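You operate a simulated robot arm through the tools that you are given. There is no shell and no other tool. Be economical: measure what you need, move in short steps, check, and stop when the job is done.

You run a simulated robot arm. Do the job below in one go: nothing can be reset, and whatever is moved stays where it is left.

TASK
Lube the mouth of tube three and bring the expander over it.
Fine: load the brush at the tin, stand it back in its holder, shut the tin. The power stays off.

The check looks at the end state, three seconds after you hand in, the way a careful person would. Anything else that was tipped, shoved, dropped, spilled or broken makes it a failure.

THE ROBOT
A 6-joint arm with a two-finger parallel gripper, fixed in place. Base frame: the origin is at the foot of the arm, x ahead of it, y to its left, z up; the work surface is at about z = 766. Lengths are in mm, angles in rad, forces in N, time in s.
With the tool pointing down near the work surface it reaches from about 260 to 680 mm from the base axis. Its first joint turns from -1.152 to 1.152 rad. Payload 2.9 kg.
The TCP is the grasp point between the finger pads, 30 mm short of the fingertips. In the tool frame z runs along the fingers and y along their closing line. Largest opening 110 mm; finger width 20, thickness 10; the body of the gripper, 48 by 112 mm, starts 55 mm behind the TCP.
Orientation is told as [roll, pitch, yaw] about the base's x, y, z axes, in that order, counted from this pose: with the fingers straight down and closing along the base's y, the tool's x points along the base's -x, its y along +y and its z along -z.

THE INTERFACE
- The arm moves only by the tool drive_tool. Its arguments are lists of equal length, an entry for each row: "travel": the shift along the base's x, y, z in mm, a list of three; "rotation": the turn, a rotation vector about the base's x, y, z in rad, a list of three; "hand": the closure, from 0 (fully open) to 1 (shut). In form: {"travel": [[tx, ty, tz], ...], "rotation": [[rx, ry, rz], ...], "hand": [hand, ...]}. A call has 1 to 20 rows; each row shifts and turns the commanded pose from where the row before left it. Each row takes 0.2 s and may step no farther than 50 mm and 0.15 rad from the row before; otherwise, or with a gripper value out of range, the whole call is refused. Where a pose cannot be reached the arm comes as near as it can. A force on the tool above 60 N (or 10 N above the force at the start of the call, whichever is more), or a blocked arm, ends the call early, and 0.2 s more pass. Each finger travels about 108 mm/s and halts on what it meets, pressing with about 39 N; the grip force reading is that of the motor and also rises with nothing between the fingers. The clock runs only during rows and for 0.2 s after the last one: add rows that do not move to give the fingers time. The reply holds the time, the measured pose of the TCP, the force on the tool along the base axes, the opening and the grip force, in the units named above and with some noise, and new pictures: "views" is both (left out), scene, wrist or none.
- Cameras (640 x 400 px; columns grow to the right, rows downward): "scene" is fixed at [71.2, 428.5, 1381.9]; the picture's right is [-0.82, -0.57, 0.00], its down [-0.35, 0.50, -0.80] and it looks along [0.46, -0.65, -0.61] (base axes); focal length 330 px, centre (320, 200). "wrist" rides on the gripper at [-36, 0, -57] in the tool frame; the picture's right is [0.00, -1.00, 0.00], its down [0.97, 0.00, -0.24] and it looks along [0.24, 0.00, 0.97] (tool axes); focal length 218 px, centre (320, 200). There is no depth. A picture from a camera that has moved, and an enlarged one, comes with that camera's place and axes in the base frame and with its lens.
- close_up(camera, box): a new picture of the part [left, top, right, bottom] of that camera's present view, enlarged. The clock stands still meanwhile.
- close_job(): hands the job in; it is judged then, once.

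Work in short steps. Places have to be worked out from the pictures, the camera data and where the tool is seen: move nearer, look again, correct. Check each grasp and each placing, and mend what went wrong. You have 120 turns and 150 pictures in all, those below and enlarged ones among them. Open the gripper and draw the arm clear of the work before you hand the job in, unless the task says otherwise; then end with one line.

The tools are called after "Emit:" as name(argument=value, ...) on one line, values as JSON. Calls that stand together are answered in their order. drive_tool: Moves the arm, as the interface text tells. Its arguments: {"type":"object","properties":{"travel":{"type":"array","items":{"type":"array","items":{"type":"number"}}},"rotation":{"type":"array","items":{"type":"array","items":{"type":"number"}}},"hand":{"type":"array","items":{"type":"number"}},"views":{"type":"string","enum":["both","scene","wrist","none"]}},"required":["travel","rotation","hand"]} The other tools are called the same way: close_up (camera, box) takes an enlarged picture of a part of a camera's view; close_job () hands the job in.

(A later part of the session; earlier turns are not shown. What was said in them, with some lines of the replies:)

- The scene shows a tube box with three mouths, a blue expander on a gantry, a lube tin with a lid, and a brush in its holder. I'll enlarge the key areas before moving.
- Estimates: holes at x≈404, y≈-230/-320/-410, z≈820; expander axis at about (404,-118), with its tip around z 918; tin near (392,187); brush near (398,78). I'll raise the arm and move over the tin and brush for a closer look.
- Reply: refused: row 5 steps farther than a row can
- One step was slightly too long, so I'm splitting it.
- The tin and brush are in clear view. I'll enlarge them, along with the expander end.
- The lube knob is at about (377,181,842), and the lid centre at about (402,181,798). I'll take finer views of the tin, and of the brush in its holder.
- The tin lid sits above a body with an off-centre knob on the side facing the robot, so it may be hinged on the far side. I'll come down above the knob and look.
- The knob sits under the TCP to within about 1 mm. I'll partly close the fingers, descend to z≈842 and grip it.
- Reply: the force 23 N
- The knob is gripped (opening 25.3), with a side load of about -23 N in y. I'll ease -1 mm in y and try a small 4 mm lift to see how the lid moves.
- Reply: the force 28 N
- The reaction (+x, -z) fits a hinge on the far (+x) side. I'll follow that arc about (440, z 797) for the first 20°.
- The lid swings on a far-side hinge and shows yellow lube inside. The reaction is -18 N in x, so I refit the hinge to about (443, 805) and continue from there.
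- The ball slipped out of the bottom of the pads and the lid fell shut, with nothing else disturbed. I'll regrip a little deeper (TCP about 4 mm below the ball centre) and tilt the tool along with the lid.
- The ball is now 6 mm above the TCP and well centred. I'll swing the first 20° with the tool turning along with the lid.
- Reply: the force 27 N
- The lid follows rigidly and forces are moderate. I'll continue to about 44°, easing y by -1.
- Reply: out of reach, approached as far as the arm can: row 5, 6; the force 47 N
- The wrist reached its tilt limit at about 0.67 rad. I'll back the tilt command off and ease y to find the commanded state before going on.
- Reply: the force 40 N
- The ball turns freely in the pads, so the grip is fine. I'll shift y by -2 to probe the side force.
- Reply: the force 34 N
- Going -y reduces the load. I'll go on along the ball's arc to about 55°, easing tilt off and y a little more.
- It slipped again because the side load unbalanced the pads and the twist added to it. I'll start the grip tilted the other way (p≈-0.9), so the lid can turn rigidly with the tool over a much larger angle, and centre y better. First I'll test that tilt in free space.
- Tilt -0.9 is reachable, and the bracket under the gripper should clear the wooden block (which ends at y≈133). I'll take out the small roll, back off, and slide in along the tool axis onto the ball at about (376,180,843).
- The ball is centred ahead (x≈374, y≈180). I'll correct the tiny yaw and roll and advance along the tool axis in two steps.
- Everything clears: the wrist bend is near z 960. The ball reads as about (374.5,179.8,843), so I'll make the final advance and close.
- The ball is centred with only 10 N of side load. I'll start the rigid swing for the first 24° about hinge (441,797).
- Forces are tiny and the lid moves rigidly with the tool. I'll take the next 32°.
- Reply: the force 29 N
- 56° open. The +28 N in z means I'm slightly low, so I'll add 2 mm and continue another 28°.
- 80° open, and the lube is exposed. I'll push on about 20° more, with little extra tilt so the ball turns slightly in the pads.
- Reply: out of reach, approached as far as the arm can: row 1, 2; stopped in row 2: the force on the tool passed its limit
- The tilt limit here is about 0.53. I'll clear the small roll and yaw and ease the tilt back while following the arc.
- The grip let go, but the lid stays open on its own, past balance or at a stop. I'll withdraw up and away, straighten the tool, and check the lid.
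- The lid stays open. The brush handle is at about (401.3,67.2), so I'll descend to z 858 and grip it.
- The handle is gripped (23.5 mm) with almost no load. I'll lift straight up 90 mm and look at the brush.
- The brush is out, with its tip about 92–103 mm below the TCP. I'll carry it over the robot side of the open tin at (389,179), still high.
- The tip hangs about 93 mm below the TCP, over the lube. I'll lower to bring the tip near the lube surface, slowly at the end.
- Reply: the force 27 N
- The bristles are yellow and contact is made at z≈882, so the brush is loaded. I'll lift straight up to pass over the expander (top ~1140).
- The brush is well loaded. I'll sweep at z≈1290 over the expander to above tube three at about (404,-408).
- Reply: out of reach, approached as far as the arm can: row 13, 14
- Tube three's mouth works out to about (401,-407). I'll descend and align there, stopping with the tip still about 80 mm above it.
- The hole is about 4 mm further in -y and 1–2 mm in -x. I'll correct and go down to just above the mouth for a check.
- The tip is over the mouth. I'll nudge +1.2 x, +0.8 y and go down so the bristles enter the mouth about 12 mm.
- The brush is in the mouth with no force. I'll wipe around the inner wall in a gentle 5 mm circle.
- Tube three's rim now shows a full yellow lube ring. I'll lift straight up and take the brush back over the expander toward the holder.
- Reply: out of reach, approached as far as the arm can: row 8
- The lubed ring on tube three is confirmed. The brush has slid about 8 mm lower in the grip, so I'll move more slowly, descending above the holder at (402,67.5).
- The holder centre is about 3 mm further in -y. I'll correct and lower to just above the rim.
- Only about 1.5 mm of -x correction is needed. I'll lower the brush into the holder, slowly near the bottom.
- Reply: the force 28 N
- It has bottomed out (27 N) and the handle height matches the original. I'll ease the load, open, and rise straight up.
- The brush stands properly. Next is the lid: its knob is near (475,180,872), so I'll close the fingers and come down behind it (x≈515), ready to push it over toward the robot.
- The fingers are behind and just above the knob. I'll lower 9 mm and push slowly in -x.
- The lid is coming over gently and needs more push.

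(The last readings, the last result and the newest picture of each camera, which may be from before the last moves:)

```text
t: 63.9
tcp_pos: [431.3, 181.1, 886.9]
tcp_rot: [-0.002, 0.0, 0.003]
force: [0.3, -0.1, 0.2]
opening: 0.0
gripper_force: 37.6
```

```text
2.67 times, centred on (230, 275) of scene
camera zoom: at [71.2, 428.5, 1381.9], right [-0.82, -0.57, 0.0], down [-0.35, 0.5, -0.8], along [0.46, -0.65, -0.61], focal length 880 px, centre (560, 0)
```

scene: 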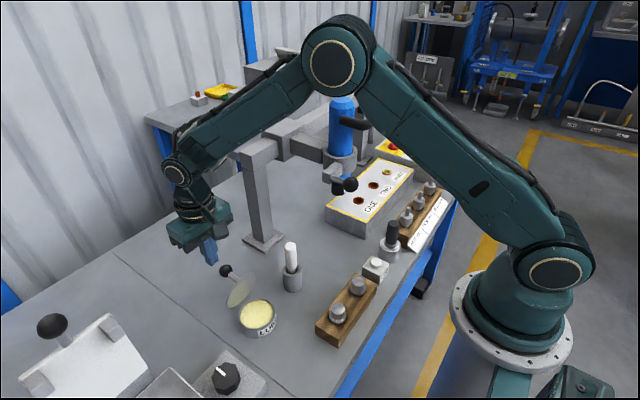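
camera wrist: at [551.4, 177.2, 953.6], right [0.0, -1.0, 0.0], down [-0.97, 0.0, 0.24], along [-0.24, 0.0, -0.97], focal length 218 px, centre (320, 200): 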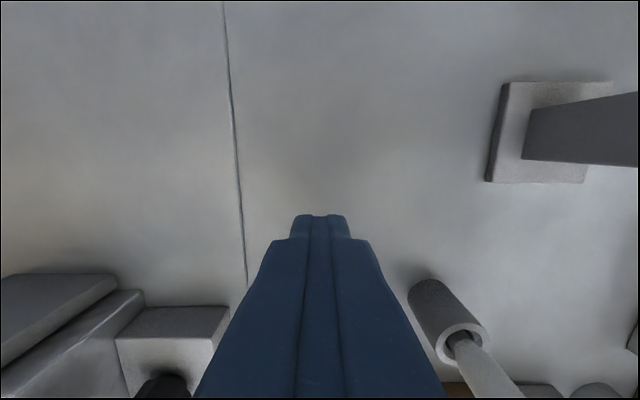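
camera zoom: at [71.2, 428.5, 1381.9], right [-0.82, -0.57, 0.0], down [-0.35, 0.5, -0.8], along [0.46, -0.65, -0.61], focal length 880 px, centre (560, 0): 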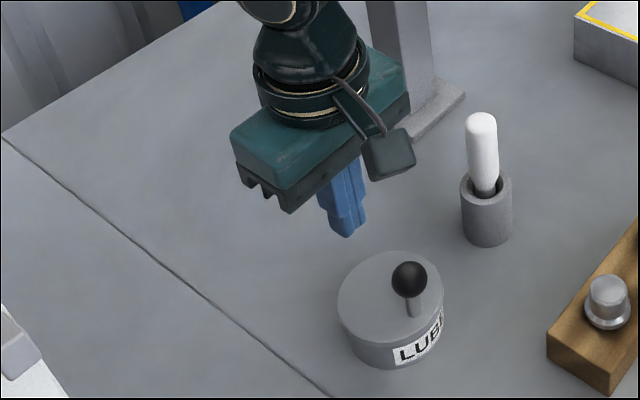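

The lid is shut and the brush and tin look right. Now the expander: I'll rise to z≈1235 with the fingers open and go above the blue body to measure it.

Emit:
drive_tool(travel=[[0, 0, 45], [0, 0, 50], [0, 0, 50], [0, 0, 50], [0, 0, 50], [0, 0, 50], [0, 0, 50], [-7, -40, 5], [-10, -45, 0], [-10, -45, 0], [0, -45, 0], [0, -45, 0], [0, -45, 0], [0, -34, 0], [0, 0, 0]], rotation=[[0, 0, 0], [0, 0, 0], [0, 0, 0], [0, 0, 0], [0, 0, 0], [0, 0, 0], [0, 0, 0], [0, 0, 0], [0, 0, 0], [0, 0, 0], [0, 0, 0], [0, 0, 0], [0, 0, 0], [0, 0, 0], [0, 0, 0]], hand=[1, 1, 1, 1, 1, 1, 0.5, 0, 0, 0, 0, 0, 0, 0, 0])

Emit:
close_up(camera="scene", box=[280, 40, 420, 200])

```text
t: 67.1
tcp_pos: [402.2, -118.1, 1236.2]
tcp_rot: [-0.002, -0.002, 0.001]
force: [0.0, -0.5, 0.0]
opening: 110.1
gripper_force: 0.1
camera wrist: at [439.2, -118.1, 1293.1], right [0.0, -1.0, 0.0], down [-0.97, 0.0, 0.24], along [-0.24, 0.0, -0.97], focal length 218 px, centre (320, 200)
```

scene: 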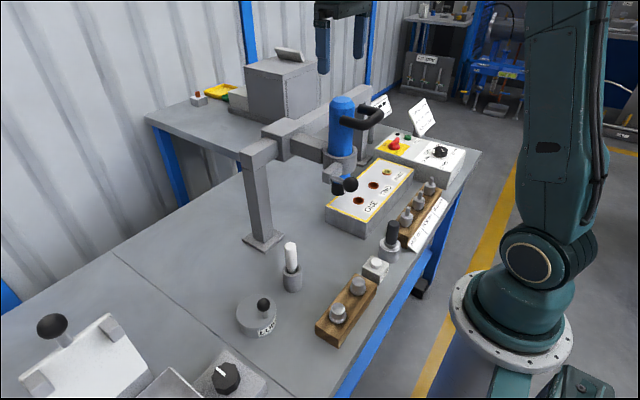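
wrist: 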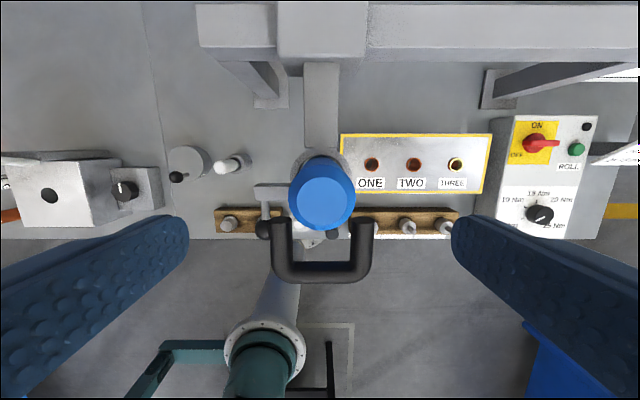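

```text
2.50 times, centred on (350, 120) of scene
camera zoom: at [71.2, 428.5, 1381.9], right [-0.82, -0.57, 0.0], down [-0.35, 0.5, -0.8], along [0.46, -0.65, -0.61], focal length 825 px, centre (245, 400)
```

zoom: 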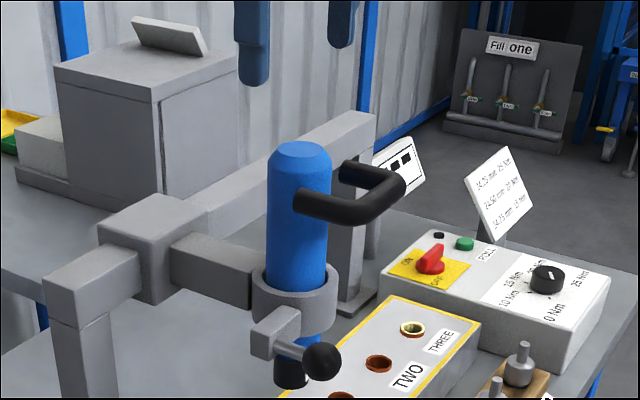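

The blue body is centred at about (402,-120), ø≈46, top z≈1140, and the handle starts at x<380. I'll descend with the fingers either side and grip its top 30 mm.

Emit:
drive_tool(travel=[[0, -1.5, -30], [0, 0, -30], [0, 0, -25], [0, 0, -12], [0, 0, 0], [0, 0, 0], [0, 0, 0]], rotation=[[0, 0, 0], [0, 0, 0], [0, 0, 0], [0, 0, 0], [0, 0, 0], [0, 0, 0], [0, 0, 0]], hand=[0.1, 0.2, 0.2, 0.2, 0.2, 0.45, 0.5], views="wrist")

Emit:
close_up(camera="scene", box=[280, 40, 420, 200])

```text
t: 68.7
tcp_pos: [437.8, -129.7, 1201.5]
tcp_rot: [0.001, 0.005, 0.001]
force: [-0.5, 0.1, 0.3]
opening: 55.3
gripper_force: 0.0
out of reach, approached as far as the arm can: row 1, 2, 3, 4
camera wrist: at [473.2, -129.5, 1257.3], right [0.0, -1.0, 0.0], down [-0.97, 0.0, 0.24], along [-0.24, 0.0, -0.97], focal length 218 px, centre (320, 200)
```

wrist: 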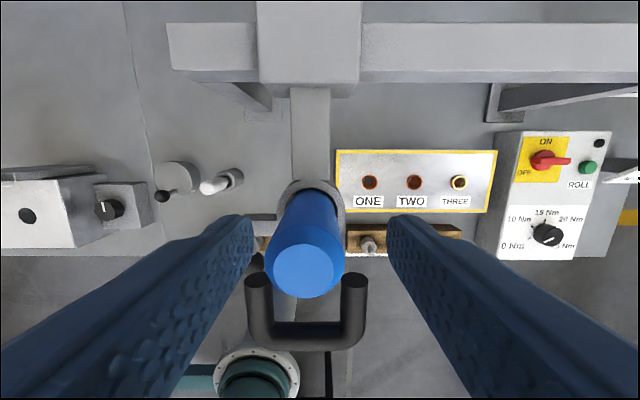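

```text
2.50 times, centred on (350, 120) of scene
camera zoom: at [71.2, 428.5, 1381.9], right [-0.82, -0.57, 0.0], down [-0.35, 0.5, -0.8], along [0.46, -0.65, -0.61], focal length 825 px, centre (245, 400)
```

zoom: 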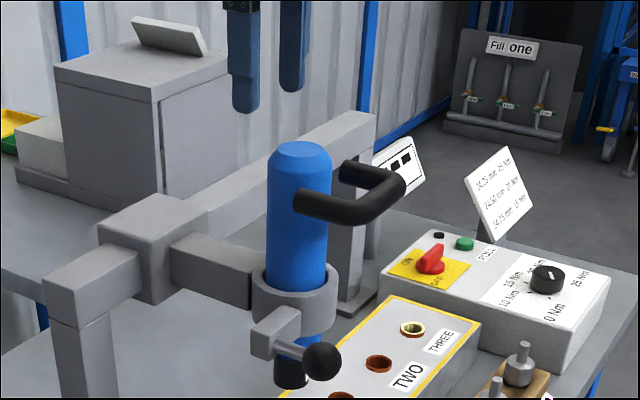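

At that height the tool-down pose is too close in to reach. Instead I'll push the carriage bar, which by my measurement runs x 441–516 at y -102…-139 and z 998–1036, with closed fingers from its +y side. I'll move beside it now.

Emit:
drive_tool(travel=[[10, 20, 10], [20, 20, 0], [20, 18, 0], [0, 0, -40], [0, 0, -40], [0, 0, -40], [0, 0, -40], [0, 0, -25], [0, 0, 0]], rotation=[[0, 0, 0], [0, 0, 0], [0, 0, 0], [0, 0, 0], [0, 0, 0], [0, 0, 0], [0, 0, 0], [0, 0, 0], [0, 0, 0]], hand=[1, 1, 1, 1, 1, 1, 1, 1, 1])

Emit:
close_up(camera="scene", box=[250, 60, 410, 220])

```text
t: 70.7
tcp_pos: [561.1, -79.8, 1094.2]
tcp_rot: [-0.002, 0.002, 0.002]
force: [0.2, -0.2, -0.1]
opening: 0.0
gripper_force: 36.9
out of reach, approached as far as the arm can: row 4, 5, 6, 7, 8
camera wrist: at [596.7, -79.6, 1151.9], right [0.0, -1.0, 0.0], down [-0.97, 0.0, 0.24], along [-0.24, 0.0, -0.97], focal length 218 px, centre (320, 200)
```

scene: 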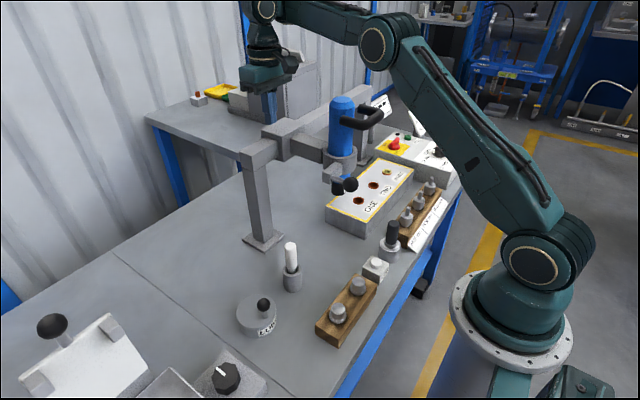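
wrist: 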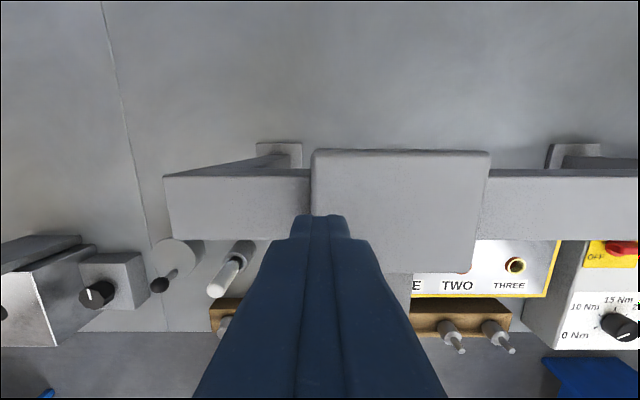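

```text
2.50 times, centred on (330, 140) of scene
camera zoom: at [71.2, 428.5, 1381.9], right [-0.82, -0.57, 0.0], down [-0.35, 0.5, -0.8], along [0.46, -0.65, -0.61], focal length 825 px, centre (295, 350)
```

zoom: 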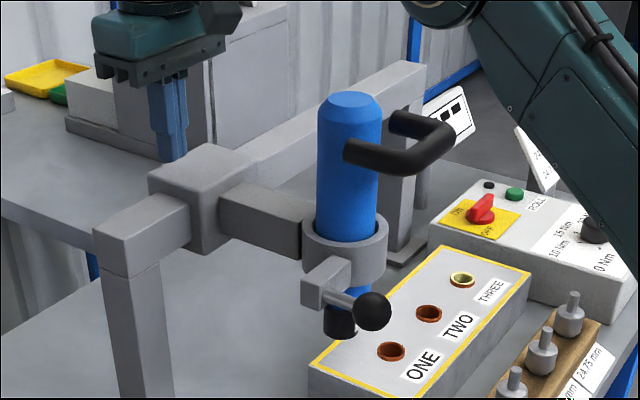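

The arm drifted outward to (561,-80,1094), above the rail and touching nothing. I'll return toward (488,-72) at z≈1130 in small steps and see how it reaches.

Emit:
drive_tool(travel=[[0, 2, 20], [-20, 3, 20], [-25, 3, 0], [-28, 0, 0], [0, 0, 0]], rotation=[[0, 0, 0], [0, 0, 0], [0, 0, 0], [0, 0, 0], [0, 0, 0]], hand=[1, 1, 1, 1, 1])

```text
t: 71.9
tcp_pos: [507.2, -74.3, 1156.5]
tcp_rot: [-0.002, 0.006, 0.002]
force: [-1.0, 0.5, 0.2]
opening: 0.0
gripper_force: 37.7
out of reach, approached as far as the arm can: row 3, 4
camera wrist: at [543.3, -72.8, 1213.9], right [0.0, -1.0, 0.0], down [-0.97, 0.0, 0.24], along [-0.24, 0.0, -0.97], focal length 218 px, centre (320, 200)
```

scene: 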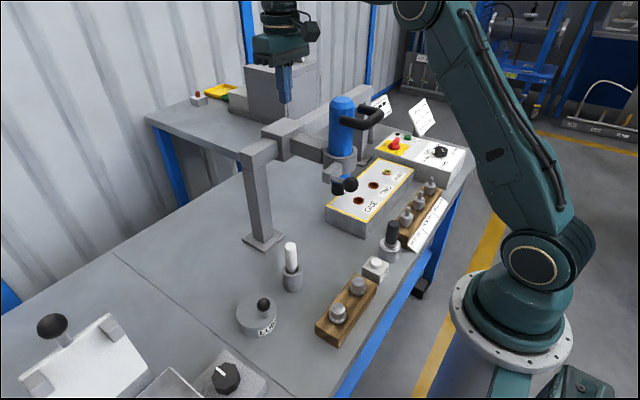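
wrist: 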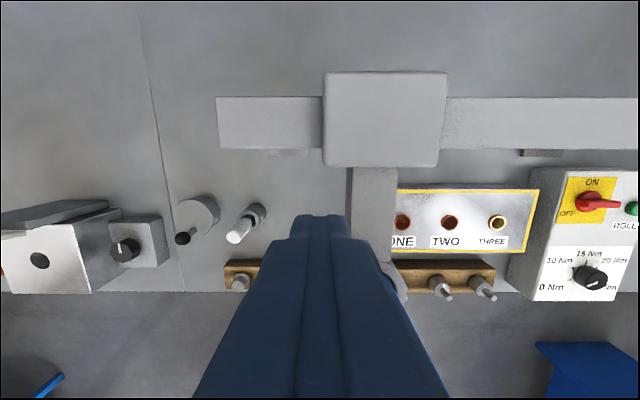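

The reach limit seems to be a joint-branch matter near this azimuth. I'll back off to +y, where descent worked before, and try coming down there.

Emit:
drive_tool(travel=[[0, 30, 10], [0, 40, 0], [0, 40, 0], [0, 40, 0], [-20, 0, -30], [-20, 0, -30], [0, 0, -30], [0, 0, 0]], rotation=[[0, 0, 0], [0, 0, 0], [0, 0, 0], [0, 0, 0], [0, 0, 0], [0, 0, 0], [0, 0, 0], [0, 0, 0]], hand=[1, 1, 1, 1, 1, 1, 1, 1], views="scene")

```text
t: 73.7
tcp_pos: [522.6, 80.2, 1140.8]
tcp_rot: [-0.002, 0.005, 0.0]
force: [-0.7, 1.0, -0.1]
opening: 0.0
gripper_force: 37.8
out of reach, approached as far as the arm can: row 5, 6, 7
```

scene: 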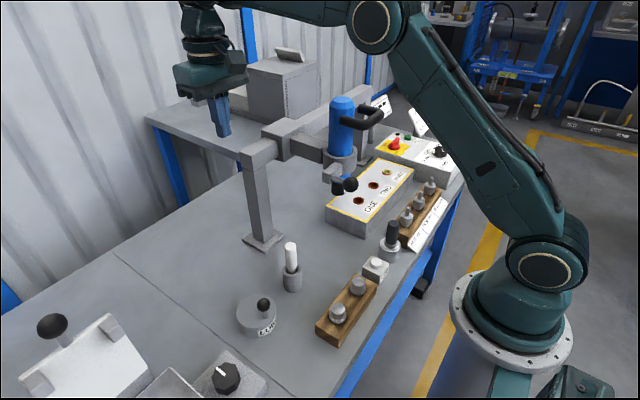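

The positions traced so far fit the wrist-bend joint sitting at its limit with the solver stuck there. Tilting the tool slightly (negative pitch) should free it.

Emit:
drive_tool(travel=[[0, 0, 0], [0, 0, 0], [0, 0, -20], [0, 0, -20], [0, 0, -20], [0, 0, 0]], rotation=[[0, -0.1, 0], [0, -0.1, 0], [0, -0.1, 0], [0, 0, 0], [0, 0, 0], [0, 0, 0]], hand=[1, 1, 1, 1, 1, 1], views="none")

```text
t: 75.1
tcp_pos: [613.9, 95.5, 1152.5]
tcp_rot: [-0.003, -0.298, 0.002]
force: [-0.5, 0.3, -0.6]
opening: 0.0
gripper_force: 37.2
out of reach, approached as far as the arm can: row 1, 2, 3, 4, 5
```

That went further outward. I need to see the arm's posture before the next move.

Emit:
drive_tool(travel=[[0, 0, 30], [0, 0, 30]], rotation=[[0, 0.1, 0], [0, 0.1, 0]], hand=[1, 1])

```text
t: 75.7
tcp_pos: [607.7, 99.5, 1199.3]
tcp_rot: [-0.074, -0.138, 0.184]
force: [1.1, -1.3, 0.6]
opening: 0.1
gripper_force: 38.0
out of reach, approached as far as the arm can: row 2
camera wrist: at [634.9, 108.7, 1260.0], right [0.17, -0.98, 0.07], down [-0.98, -0.16, 0.1], along [-0.09, -0.09, -0.99], focal length 218 px, centre (320, 200)
```

scene: 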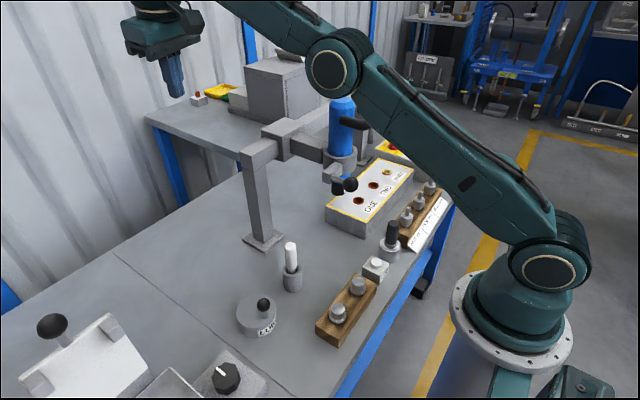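
wrist: 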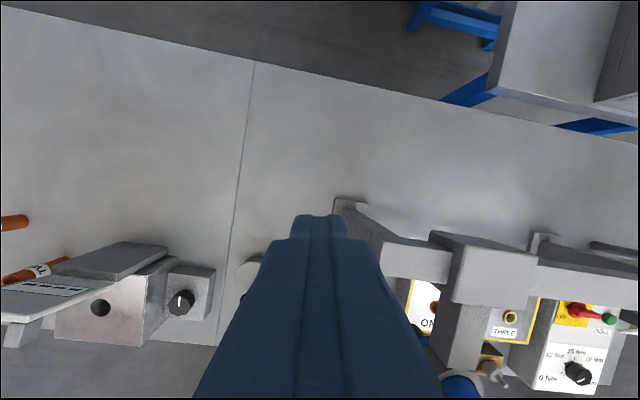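

The arm is nearly stretched out. I'll bring it back to (395,74,1276) with the tool upright, since descent from there worked earlier.

Emit:
drive_tool(travel=[[-30, -4, 15], [-35, -4, 15], [-35, -4, 15], [-35, -4, 15], [-35, -4, 10], [-30, -4, 5], [-13, -2, 2], [0, 0, 0]], rotation=[[0.04, 0.07, -0.09], [0.034, 0.068, -0.094], [0, 0, 0], [0, 0, 0], [0, 0, 0], [0, 0, 0], [0, 0, 0], [0, 0, 0]], hand=[1, 1, 1, 1, 1, 1, 1, 1])

```text
t: 77.5
tcp_pos: [395.9, 71.8, 1275.6]
tcp_rot: [0.06, 0.045, -0.185]
force: [0.0, 0.1, 0.5]
opening: 0.0
gripper_force: 37.8
camera wrist: at [432.7, 61.8, 1330.8], right [-0.19, -0.98, -0.06], down [-0.95, 0.16, 0.28], along [-0.27, 0.11, -0.96], focal length 218 px, centre (320, 200)
```

scene: 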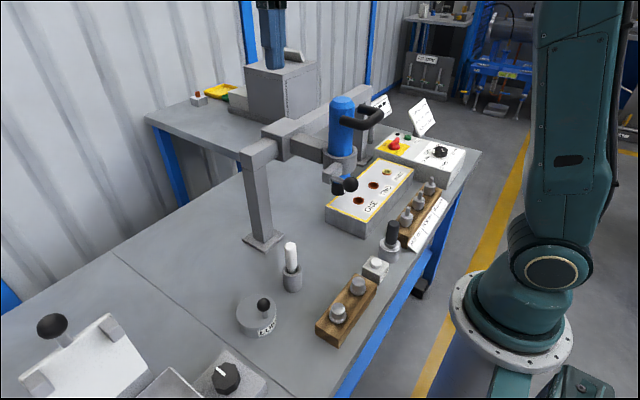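
wrist: 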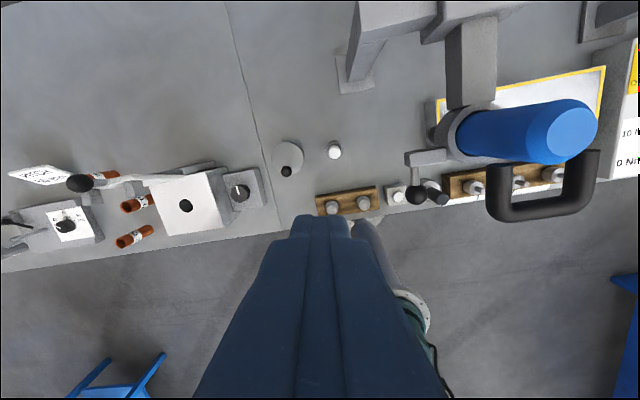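

The position is back. I'll level the tool and try descending here.

Emit:
drive_tool(travel=[[0, 0, 0], [0, 0, 0], [0, 0, -25], [0, 0, -25], [0, 0, -30], [0, 0, -30], [0, 0, -30], [0, 0, -20], [0, 0, 0]], rotation=[[-0.035, -0.022, 0.09], [-0.03, -0.022, 0.094], [0, 0, 0], [0, 0, 0], [0, 0, 0], [0, 0, 0], [0, 0, 0], [0, 0, 0], [0, 0, 0]], hand=[1, 1, 1, 1, 1, 1, 1, 1, 1])

```text
t: 79.5
tcp_pos: [394.7, 72.5, 1115.4]
tcp_rot: [-0.001, -0.007, 0.0]
force: [-0.2, 0.0, -0.4]
opening: 0.0
gripper_force: 37.9
camera wrist: at [430.5, 73.0, 1172.5], right [0.0, -1.0, 0.0], down [-0.97, 0.0, 0.23], along [-0.23, 0.0, -0.97], focal length 218 px, centre (320, 200)
```

scene: 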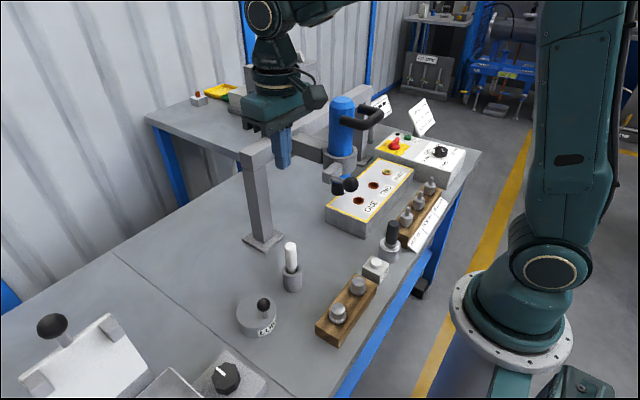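
wrist: 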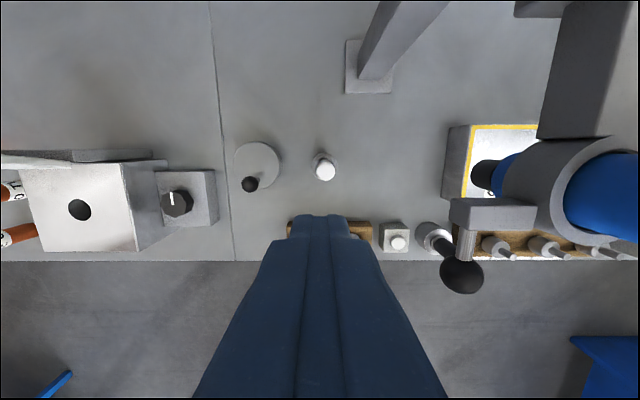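

The arm is free again. I'll go to (488,-62) while staying low, then down beside the bar to z≈1024.

Emit:
drive_tool(travel=[[30, -20, 0], [35, -30, 0], [28, -30, 0], [0, -35, 0], [0, -18, -20], [0, 0, -25], [0, 0, -25], [0, 0, -20], [0, 0, 0]], rotation=[[0, 0, 0], [0, 0, 0], [0, 0, 0], [0, 0, 0], [0, 0, 0], [0, 0, 0], [0, 0, 0], [0, 0, 0], [0, 0, 0]], hand=[1, 1, 1, 1, 1, 1, 1, 1, 1])

Emit:
close_up(camera="scene", box=[240, 60, 400, 220])

```text
t: 81.5
tcp_pos: [486.7, -61.8, 1026.4]
tcp_rot: [-0.002, -0.007, -0.003]
force: [-0.4, 0.8, 0.2]
opening: 0.1
gripper_force: 37.8
camera wrist: at [522.4, -61.5, 1082.9], right [0.0, -1.0, 0.0], down [-0.97, 0.0, 0.23], along [-0.23, 0.0, -0.97], focal length 218 px, centre (320, 200)
```

scene: 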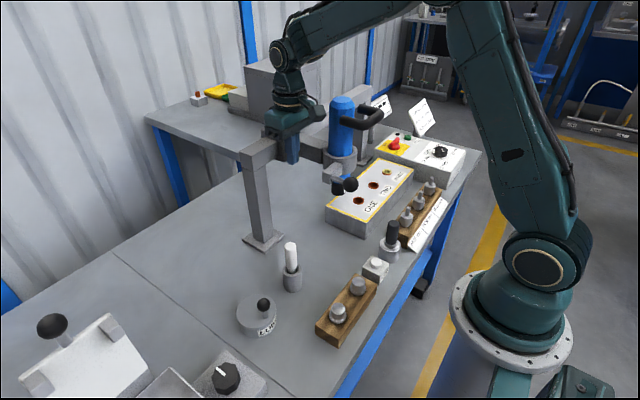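
wrist: 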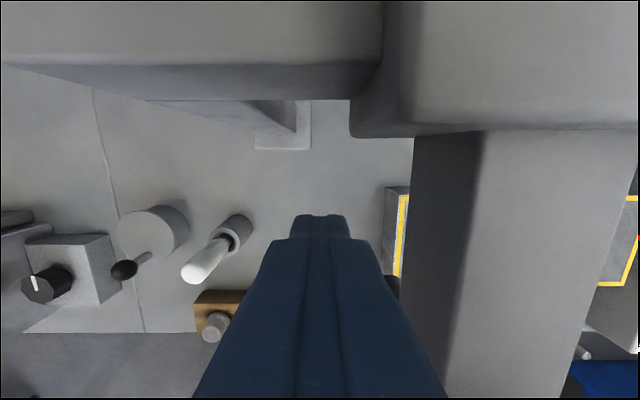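

```text
2.50 times, centred on (320, 140) of scene
camera zoom: at [71.2, 428.5, 1381.9], right [-0.82, -0.57, 0.0], down [-0.35, 0.5, -0.8], along [0.46, -0.65, -0.61], focal length 825 px, centre (320, 350)
```

zoom: 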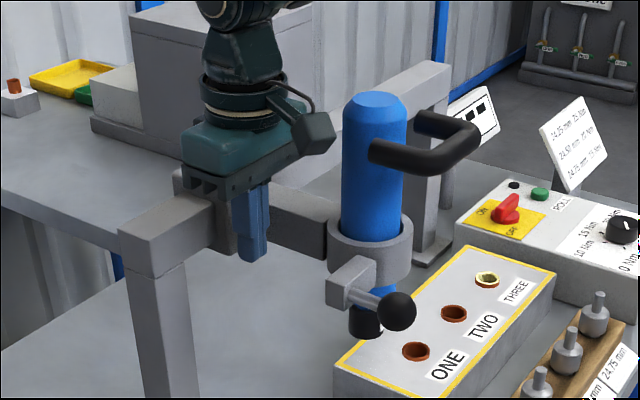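

The fingers are beside the bar (near face y≈-96). To keep the wrist bracket clear of the blue body I'll shift to x≈502, raise to z≈1046, and start a gentle push in -y.

Emit:
drive_tool(travel=[[8, 0, 10], [7, 0, 10], [0, -10, 0], [0, -10, 0], [0, -6, 0], [0, -5, 0], [0, 0, 0]], rotation=[[0, 0, 0], [0, 0, 0], [0, 0, 0], [0, 0, 0], [0, 0, 0], [0, 0, 0], [0, 0, 0]], hand=[1, 1, 1, 1, 1, 1, 1], views="wrist")

Emit:
close_up(camera="scene", box=[240, 60, 400, 220])

```text
t: 83.1
tcp_pos: [502.2, -93.2, 1045.4]
tcp_rot: [-0.002, -0.007, -0.002]
force: [-0.2, 5.4, 0.9]
opening: 0.2
gripper_force: 37.2
camera wrist: at [537.8, -91.8, 1102.6], right [0.0, -1.0, 0.0], down [-0.97, 0.0, 0.23], along [-0.23, 0.0, -0.97], focal length 218 px, centre (320, 200)
```

wrist: 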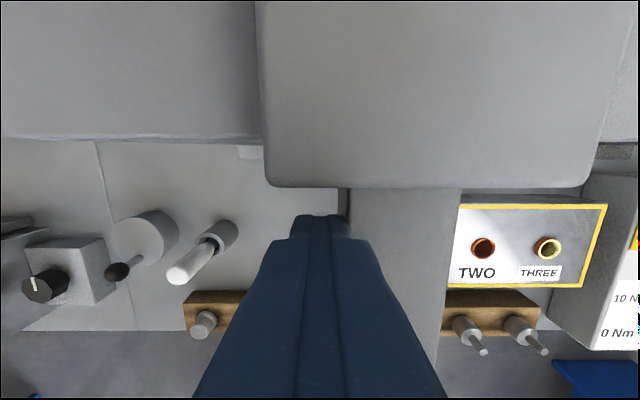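

```text
2.50 times, centred on (320, 140) of scene
camera zoom: at [71.2, 428.7, 1381.9], right [-0.82, -0.57, 0.0], down [-0.35, 0.5, -0.8], along [0.46, -0.65, -0.61], focal length 825 px, centre (320, 350)
```

zoom: 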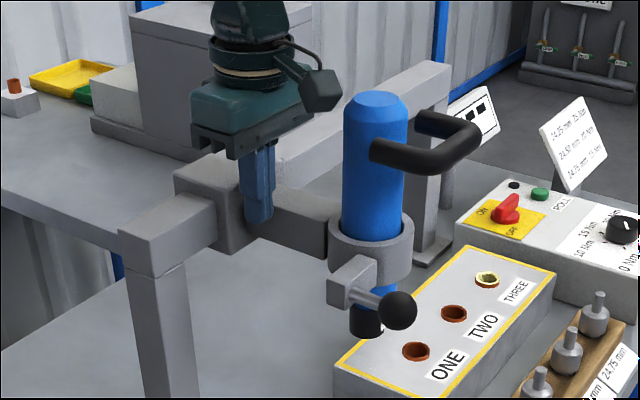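

Contact is at y≈-93 with about 5 N. I'll push further, 12 mm, to see whether the carriage slides.

Emit:
drive_tool(travel=[[0, -4, 0], [0, -4, 0], [0, -4, 0], [0, 0, 0]], rotation=[[0, 0, 0], [0, 0, 0], [0, 0, 0], [0, 0, 0]], hand=[1, 1, 1, 1], views="none")

Emit:
close_up(camera="scene", box=[240, 60, 400, 220])

```text
t: 84.1
tcp_pos: [503.5, -104.5, 1045.4]
tcp_rot: [-0.002, -0.008, -0.001]
force: [0.2, -0.6, 0.4]
opening: 0.0
gripper_force: 37.5
```

```text
2.50 times, centred on (320, 140) of scene
camera zoom: at [71.2, 428.5, 1381.9], right [-0.82, -0.57, 0.0], down [-0.35, 0.5, -0.8], along [0.46, -0.65, -0.61], focal length 825 px, centre (320, 350)
```

zoom: 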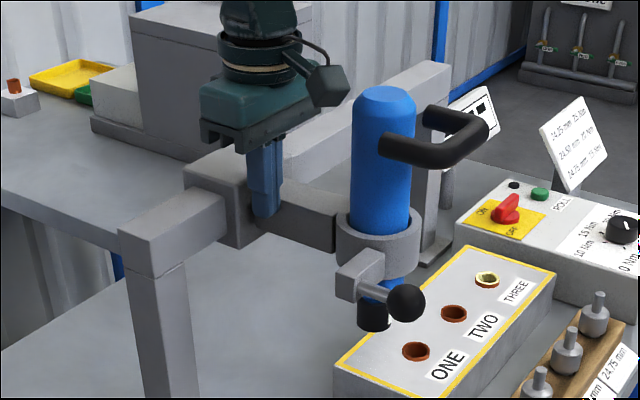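

It slides smoothly. I'll continue in small steps for 160 mm and check.

Emit:
drive_tool(travel=[[0, -8, 0], [0, -8, 0], [0, -9, 0], [0, -9, 0], [0, -9, 0], [0, -9, 0], [0, -9, 0], [0, -9, 0], [0, -9, 0], [0, -9, 0], [0, -9, 0], [0, -9, 0], [0, -9, 0], [0, -9, 0], [0, -9, 0], [0, -9, 0], [0, -9, 0], [0, -9, 0], [0, 0, 0]], rotation=[[0, 0, 0], [0, 0, 0], [0, 0, 0], [0, 0, 0], [0, 0, 0], [0, 0, 0], [0, 0, 0], [0, 0, 0], [0, 0, 0], [0, 0, 0], [0, 0, 0], [0, 0, 0], [0, 0, 0], [0, 0, 0], [0, 0, 0], [0, 0, 0], [0, 0, 0], [0, 0, 0], [0, 0, 0]], hand=[1, 1, 1, 1, 1, 1, 1, 1, 1, 1, 1, 1, 1, 1, 1, 1, 1, 1, 1])

Emit:
close_up(camera="scene", box=[290, 50, 450, 200])

```text
t: 88.1
tcp_pos: [502.5, -264.5, 1046.0]
tcp_rot: [-0.001, -0.005, -0.002]
force: [-0.5, -1.0, 0.8]
opening: 0.0
gripper_force: 37.5
camera wrist: at [538.9, -264.7, 1102.7], right [0.0, -1.0, 0.0], down [-0.97, 0.0, 0.23], along [-0.23, 0.0, -0.97], focal length 218 px, centre (320, 200)
```

scene: 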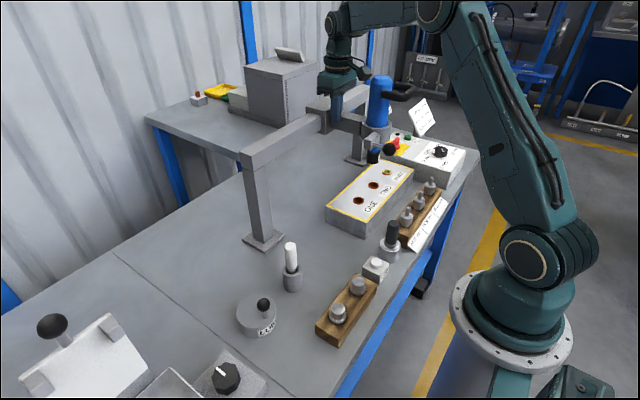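
wrist: 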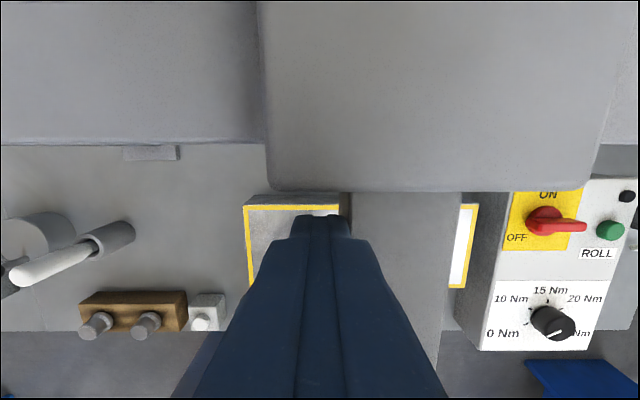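

```text
2.67 times, centred on (370, 125) of scene
camera zoom: at [71.2, 428.5, 1381.9], right [-0.82, -0.57, 0.0], down [-0.35, 0.5, -0.8], along [0.46, -0.65, -0.61], focal length 880 px, centre (187, 400)
```

zoom: 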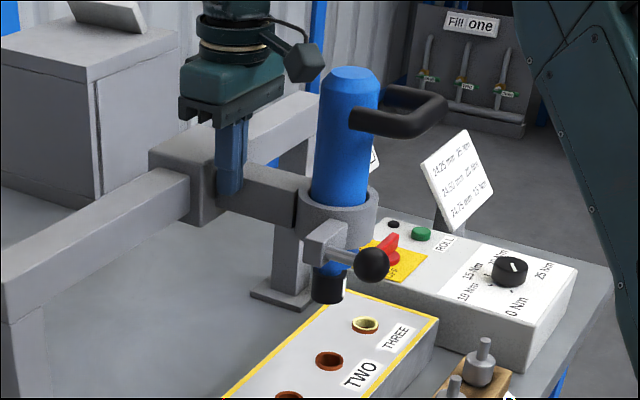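

The expander is at y≈-292, about 27.5 mm beyond the TCP. The tube needs -410, so I'll push 105 mm more, then measure.

Emit:
drive_tool(travel=[[0, -9, 0], [0, -9, 0], [0, -9, 0], [0, -9, 0], [0, -9, 0], [0, -9, 0], [0, -9, 0], [0, -9, 0], [0, -9, 0], [0, -8, 0], [0, -6, 0], [0, -5, 0], [0, -3, 0], [0, -2, 0], [0, 0, 0], [0, 0, 0]], rotation=[[0, 0, 0], [0, 0, 0], [0, 0, 0], [0, 0, 0], [0, 0, 0], [0, 0, 0], [0, 0, 0], [0, 0, 0], [0, 0, 0], [0, 0, 0], [0, 0, 0], [0, 0, 0], [0, 0, 0], [0, 0, 0], [0, 0, 0], [0, 0, 0]], hand=[1, 1, 1, 1, 1, 1, 1, 1, 1, 1, 1, 1, 1, 1, 1, 1], views="wrist")

Emit:
close_up(camera="scene", box=[350, 50, 460, 200])

```text
t: 91.5
tcp_pos: [504.1, -368.2, 1046.9]
tcp_rot: [-0.003, -0.006, -0.001]
force: [0.1, 0.4, -0.2]
opening: 0.1
gripper_force: 37.5
camera wrist: at [538.7, -369.4, 1103.0], right [0.0, -1.0, 0.0], down [-0.97, 0.0, 0.23], along [-0.23, 0.0, -0.97], focal length 218 px, centre (320, 200)
```

wrist: 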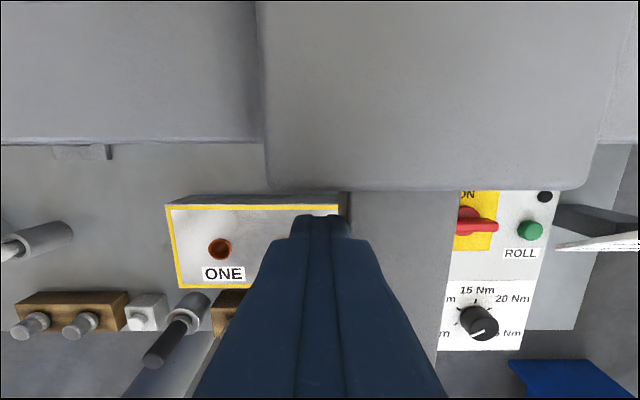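

```text
2.67 times, centred on (405, 125) of scene
camera zoom: at [71.2, 428.5, 1381.9], right [-0.82, -0.57, 0.0], down [-0.35, 0.5, -0.8], along [0.46, -0.65, -0.61], focal length 880 px, centre (93, 400)
```

zoom: 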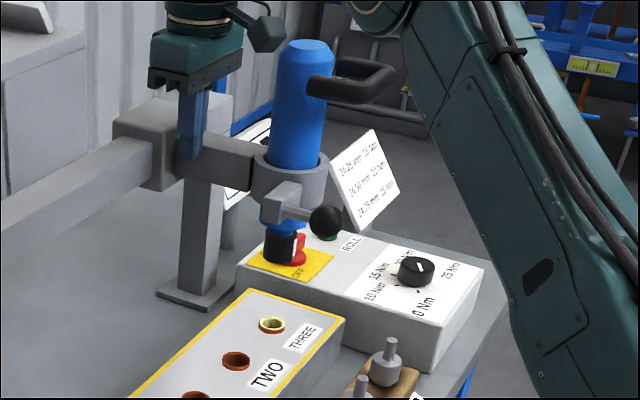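

The expander is at about y -397. I'll push the last 13 mm slowly.

Emit:
drive_tool(travel=[[0, -4, 0], [0, -4, 0], [0, -3, 0], [0, -2.3, 0], [0, 0, 0], [0, 0, 0]], rotation=[[0, 0, 0], [0, 0, 0], [0, 0, 0], [0, 0, 0], [0, 0, 0], [0, 0, 0]], hand=[1, 1, 1, 1, 1, 1], views="wrist")

Emit:
close_up(camera="scene", box=[370, 80, 430, 190])

```text
t: 92.9
tcp_pos: [502.7, -380.4, 1046.8]
tcp_rot: [-0.001, -0.004, 0.001]
force: [-3.8, 22.2, 2.4]
opening: 0.0
gripper_force: 38.4
camera wrist: at [539.3, -380.7, 1102.9], right [0.0, -1.0, 0.0], down [-0.97, 0.0, 0.24], along [-0.24, 0.0, -0.97], focal length 218 px, centre (320, 200)
```

wrist: 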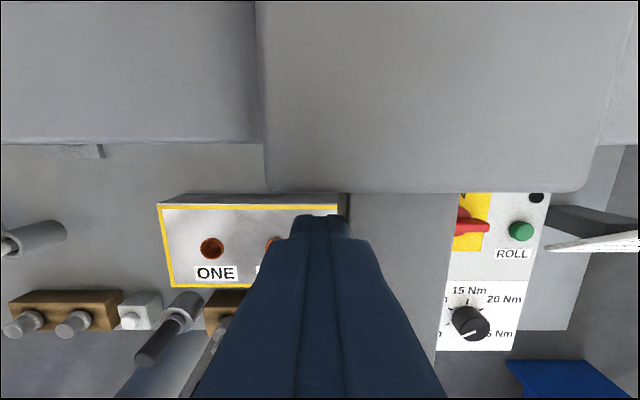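

```text
3.64 times, centred on (400, 135) of scene
camera zoom: at [71.1, 429.2, 1381.7], right [-0.82, -0.57, 0.0], down [-0.35, 0.5, -0.8], along [0.46, -0.65, -0.61], focal length 1199 px, centre (29, 436)
```

zoom: 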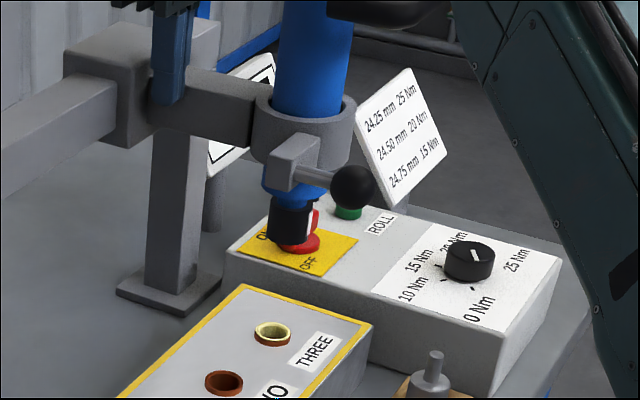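

The push met a firm stop at TCP y -380 (22 N), and the calibrated picture puts the chuck over tube three within about 2 mm. I'll back off in +y and check that it stays.

Emit:
drive_tool(travel=[[0, 5, 0], [0, 15, 0], [0, 30, 0], [0, 45, 0], [0, 45, 0], [0, 45, 0], [0, 45, 0], [0, 40, 0], [0, 0, 0]], rotation=[[0, 0, 0], [0, 0, 0], [0, 0, 0], [0, 0, 0], [0, 0, 0], [0, 0, 0], [0, 0, 0], [0, 0, 0], [0, 0, 0]], hand=[1, 1, 1, 1, 1, 1, 1, 1, 1])

Emit:
close_up(camera="scene", box=[370, 80, 430, 190])

Emit:
close_up(camera="wrist", box=[320, 150, 640, 350])

```text
t: 94.9
tcp_pos: [503.7, -114.7, 1047.5]
tcp_rot: [-0.002, -0.006, -0.001]
force: [-0.4, -0.5, 0.2]
opening: 0.3
gripper_force: 37.1
camera wrist: at [539.4, -113.2, 1104.0], right [0.0, -1.0, 0.0], down [-0.97, 0.0, 0.23], along [-0.23, 0.0, -0.97], focal length 218 px, centre (320, 200)
```

scene: 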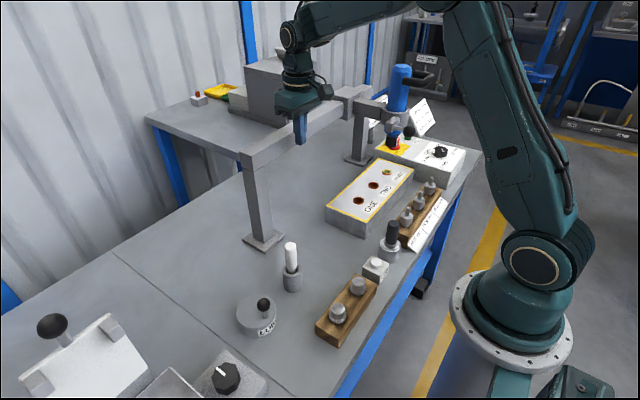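
wrist: 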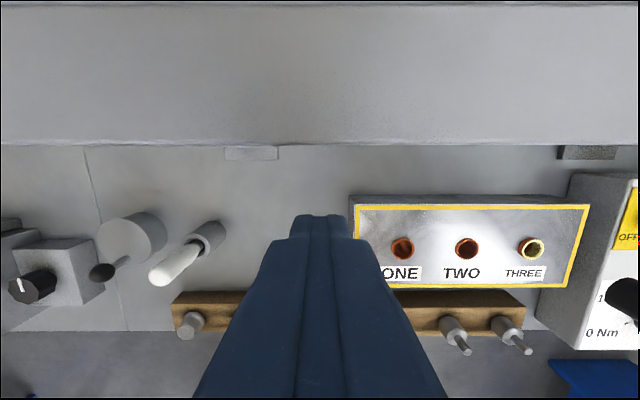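

```text
3.64 times, centred on (400, 135) of scene
camera zoom: at [71.2, 428.5, 1381.9], right [-0.82, -0.57, 0.0], down [-0.35, 0.5, -0.8], along [0.46, -0.65, -0.61], focal length 1199 px, centre (29, 436)
```

zoom: 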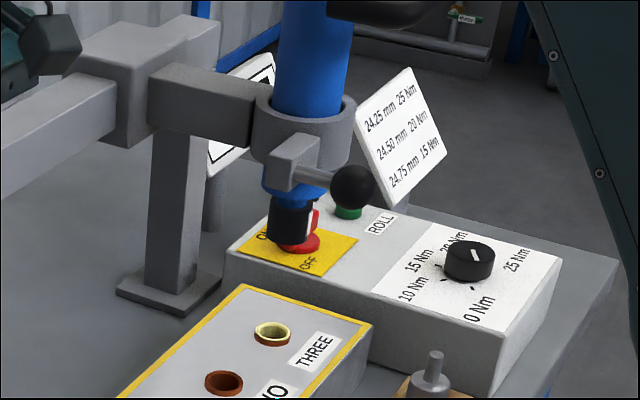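

```text
2.00 times, centred on (480, 250) of wrist
camera zoom: at [539.4, -113.2, 1104.0], right [0.0, -1.0, 0.0], down [-0.97, 0.0, 0.23], along [-0.23, 0.0, -0.97], focal length 436 px, centre (0, 100)
```

zoom: 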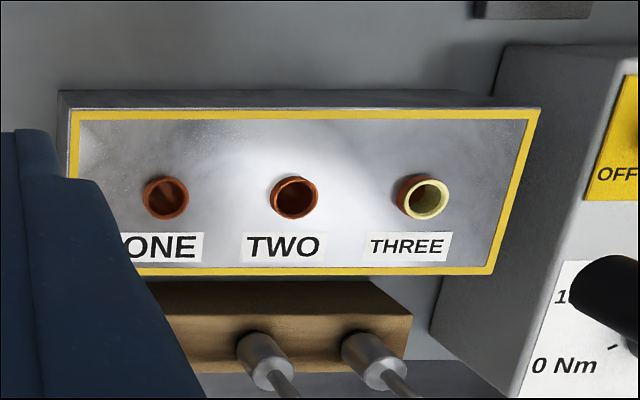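

The expander stayed put. For an independent check of its y alignment, I'll step back to y≈-255 and look at the chuck and tube three with the wrist camera.

Emit:
drive_tool(travel=[[0, -35, 0], [0, -35, 0], [0, -35, 0], [0, -35, 0], [0, 0, 0]], rotation=[[0, 0, 0], [0, 0, 0], [0, 0, 0], [0, 0, 0], [0, 0, 0]], hand=[1, 1, 1, 1, 1], views="none")

Emit:
close_up(camera="wrist", box=[340, 100, 640, 400])

```text
t: 96.1
tcp_pos: [501.8, -253.2, 1045.8]
tcp_rot: [0.0, -0.004, -0.002]
force: [0.5, 0.0, 0.1]
opening: 0.0
gripper_force: 37.9
```

```text
1.33 times, centred on (490, 250) of wrist
camera zoom: at [538.4, -253.6, 1102.6], right [0.0, -1.0, 0.0], down [-0.97, 0.0, 0.23], along [-0.23, 0.0, -0.97], focal length 291 px, centre (93, 133)
```

zoom: 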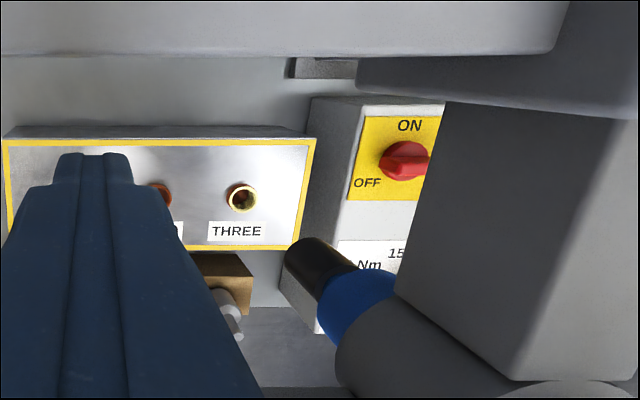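

The chuck measures y≈-406 to -409 against the tube's -410. I'll lightly re-press the bar by a couple of millimetres to confirm it is seated at its stop.

Emit:
drive_tool(travel=[[0, -40, 0], [0, -40, 0], [0, -35, 0], [0, -8, 0], [0, -4, 0], [0, -2.5, 0], [0, 0, 0], [0, 0, 0]], rotation=[[0, 0, 0], [0, 0, 0], [0, 0, 0], [0, 0, 0], [0, 0, 0], [0, 0, 0], [0, 0, 0], [0, 0, 0]], hand=[1, 1, 1, 1, 1, 1, 1, 1], views="none")

Emit:
close_up(camera="scene", box=[370, 80, 430, 190])

```text
t: 97.9
tcp_pos: [503.2, -380.9, 1046.0]
tcp_rot: [0.0, -0.005, 0.002]
force: [-3.3, 18.8, 2.0]
opening: 0.0
gripper_force: 37.9
```

```text
3.64 times, centred on (400, 135) of scene
camera zoom: at [71.1, 429.1, 1381.7], right [-0.82, -0.57, 0.0], down [-0.35, 0.5, -0.8], along [0.46, -0.65, -0.61], focal length 1199 px, centre (29, 436)
```

zoom: 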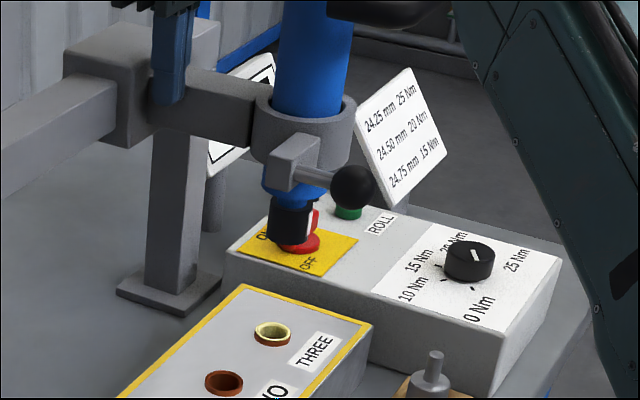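

It's seated at the same stop, with no change. I'll retreat the way I came, rise clear, open the gripper and take a final look.

Emit:
drive_tool(travel=[[0, 5, 0], [0, 15, 0], [0, 40, 0], [0, 45, 0], [0, 45, 0], [0, 45, 0], [0, 45, 0], [0, 45, 0], [0, 45, 0], [-10, 30, 20], [-20, 20, 30], [-25, 10, 20], [0, 0, 0], [0, 0, 0], [0, 0, 0]], rotation=[[0, 0, 0], [0, 0, 0], [0, 0, 0], [0, 0, 0], [0, 0, 0], [0, 0, 0], [0, 0, 0], [0, 0, 0], [0, 0, 0], [0, 0, 0], [0, 0, 0], [0, 0, 0], [0, 0, 0], [0, 0, 0], [0, 0, 0]], hand=[1, 1, 1, 1, 1, 1, 1, 1, 1, 1, 1, 1, 0, 0, 0])

Emit:
close_up(camera="scene", box=[320, 50, 480, 210])

Emit:
close_up(camera="scene", box=[200, 220, 400, 350])

```text
t: 101.1
tcp_pos: [447.6, 6.9, 1117.5]
tcp_rot: [-0.001, -0.006, -0.003]
force: [0.4, 0.1, -0.3]
opening: 109.8
gripper_force: 0.1
camera wrist: at [483.7, 7.3, 1174.7], right [0.0, -1.0, 0.0], down [-0.97, 0.0, 0.23], along [-0.23, 0.0, -0.97], focal length 218 px, centre (320, 200)
```

scene: 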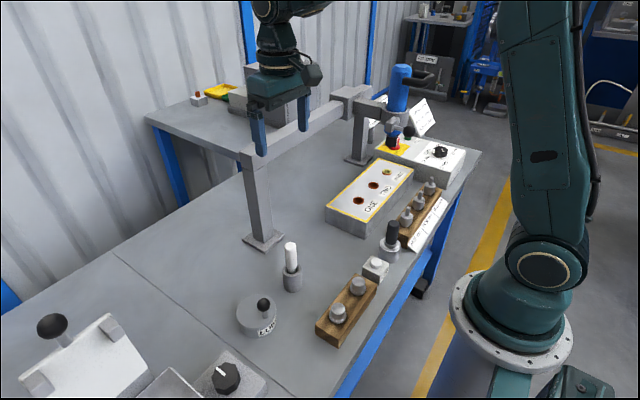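
wrist: 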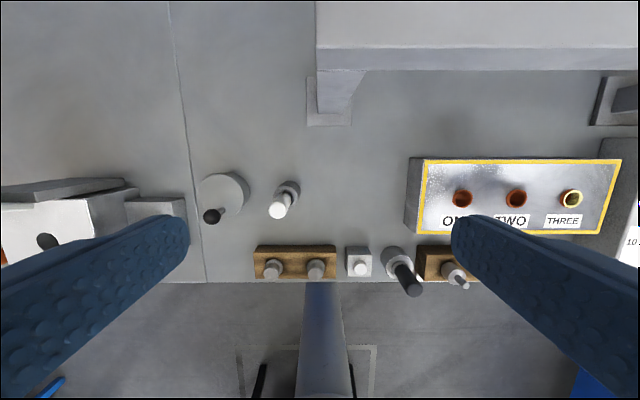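

```text
2.50 times, centred on (400, 130) of scene
camera zoom: at [71.2, 428.5, 1381.9], right [-0.82, -0.57, 0.0], down [-0.35, 0.5, -0.8], along [0.46, -0.65, -0.61], focal length 825 px, centre (120, 375)
```

zoom: 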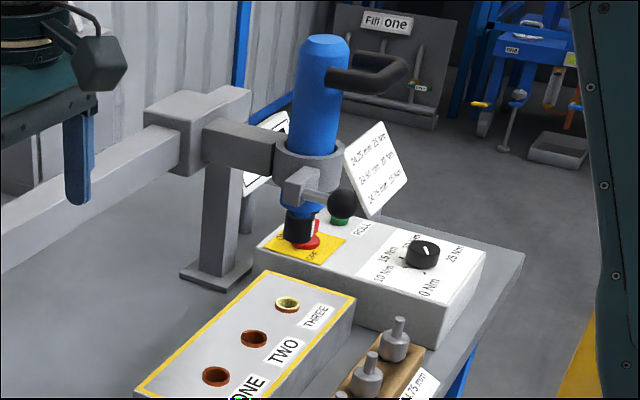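

```text
3.08 times, centred on (300, 285) of scene
camera zoom: at [71.2, 428.5, 1381.9], right [-0.82, -0.57, 0.0], down [-0.35, 0.5, -0.8], along [0.46, -0.65, -0.61], focal length 1015 px, centre (382, -62)
```

zoom: 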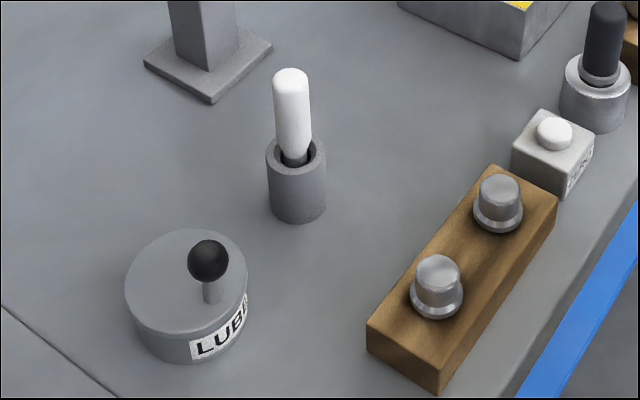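

Tube three is lubed, the brush stands in its holder, the tin is shut, the expander is over tube three, the power switch is untouched, and the arm is clear with the gripper open. Handing in.

Emit:
close_job()

```text
The job is handed in.
```

Tube three's mouth is lubed and the expander is over it, about 2 mm off by my measurement. The brush is back in its holder, the tin is shut, and I left the power switch alone.
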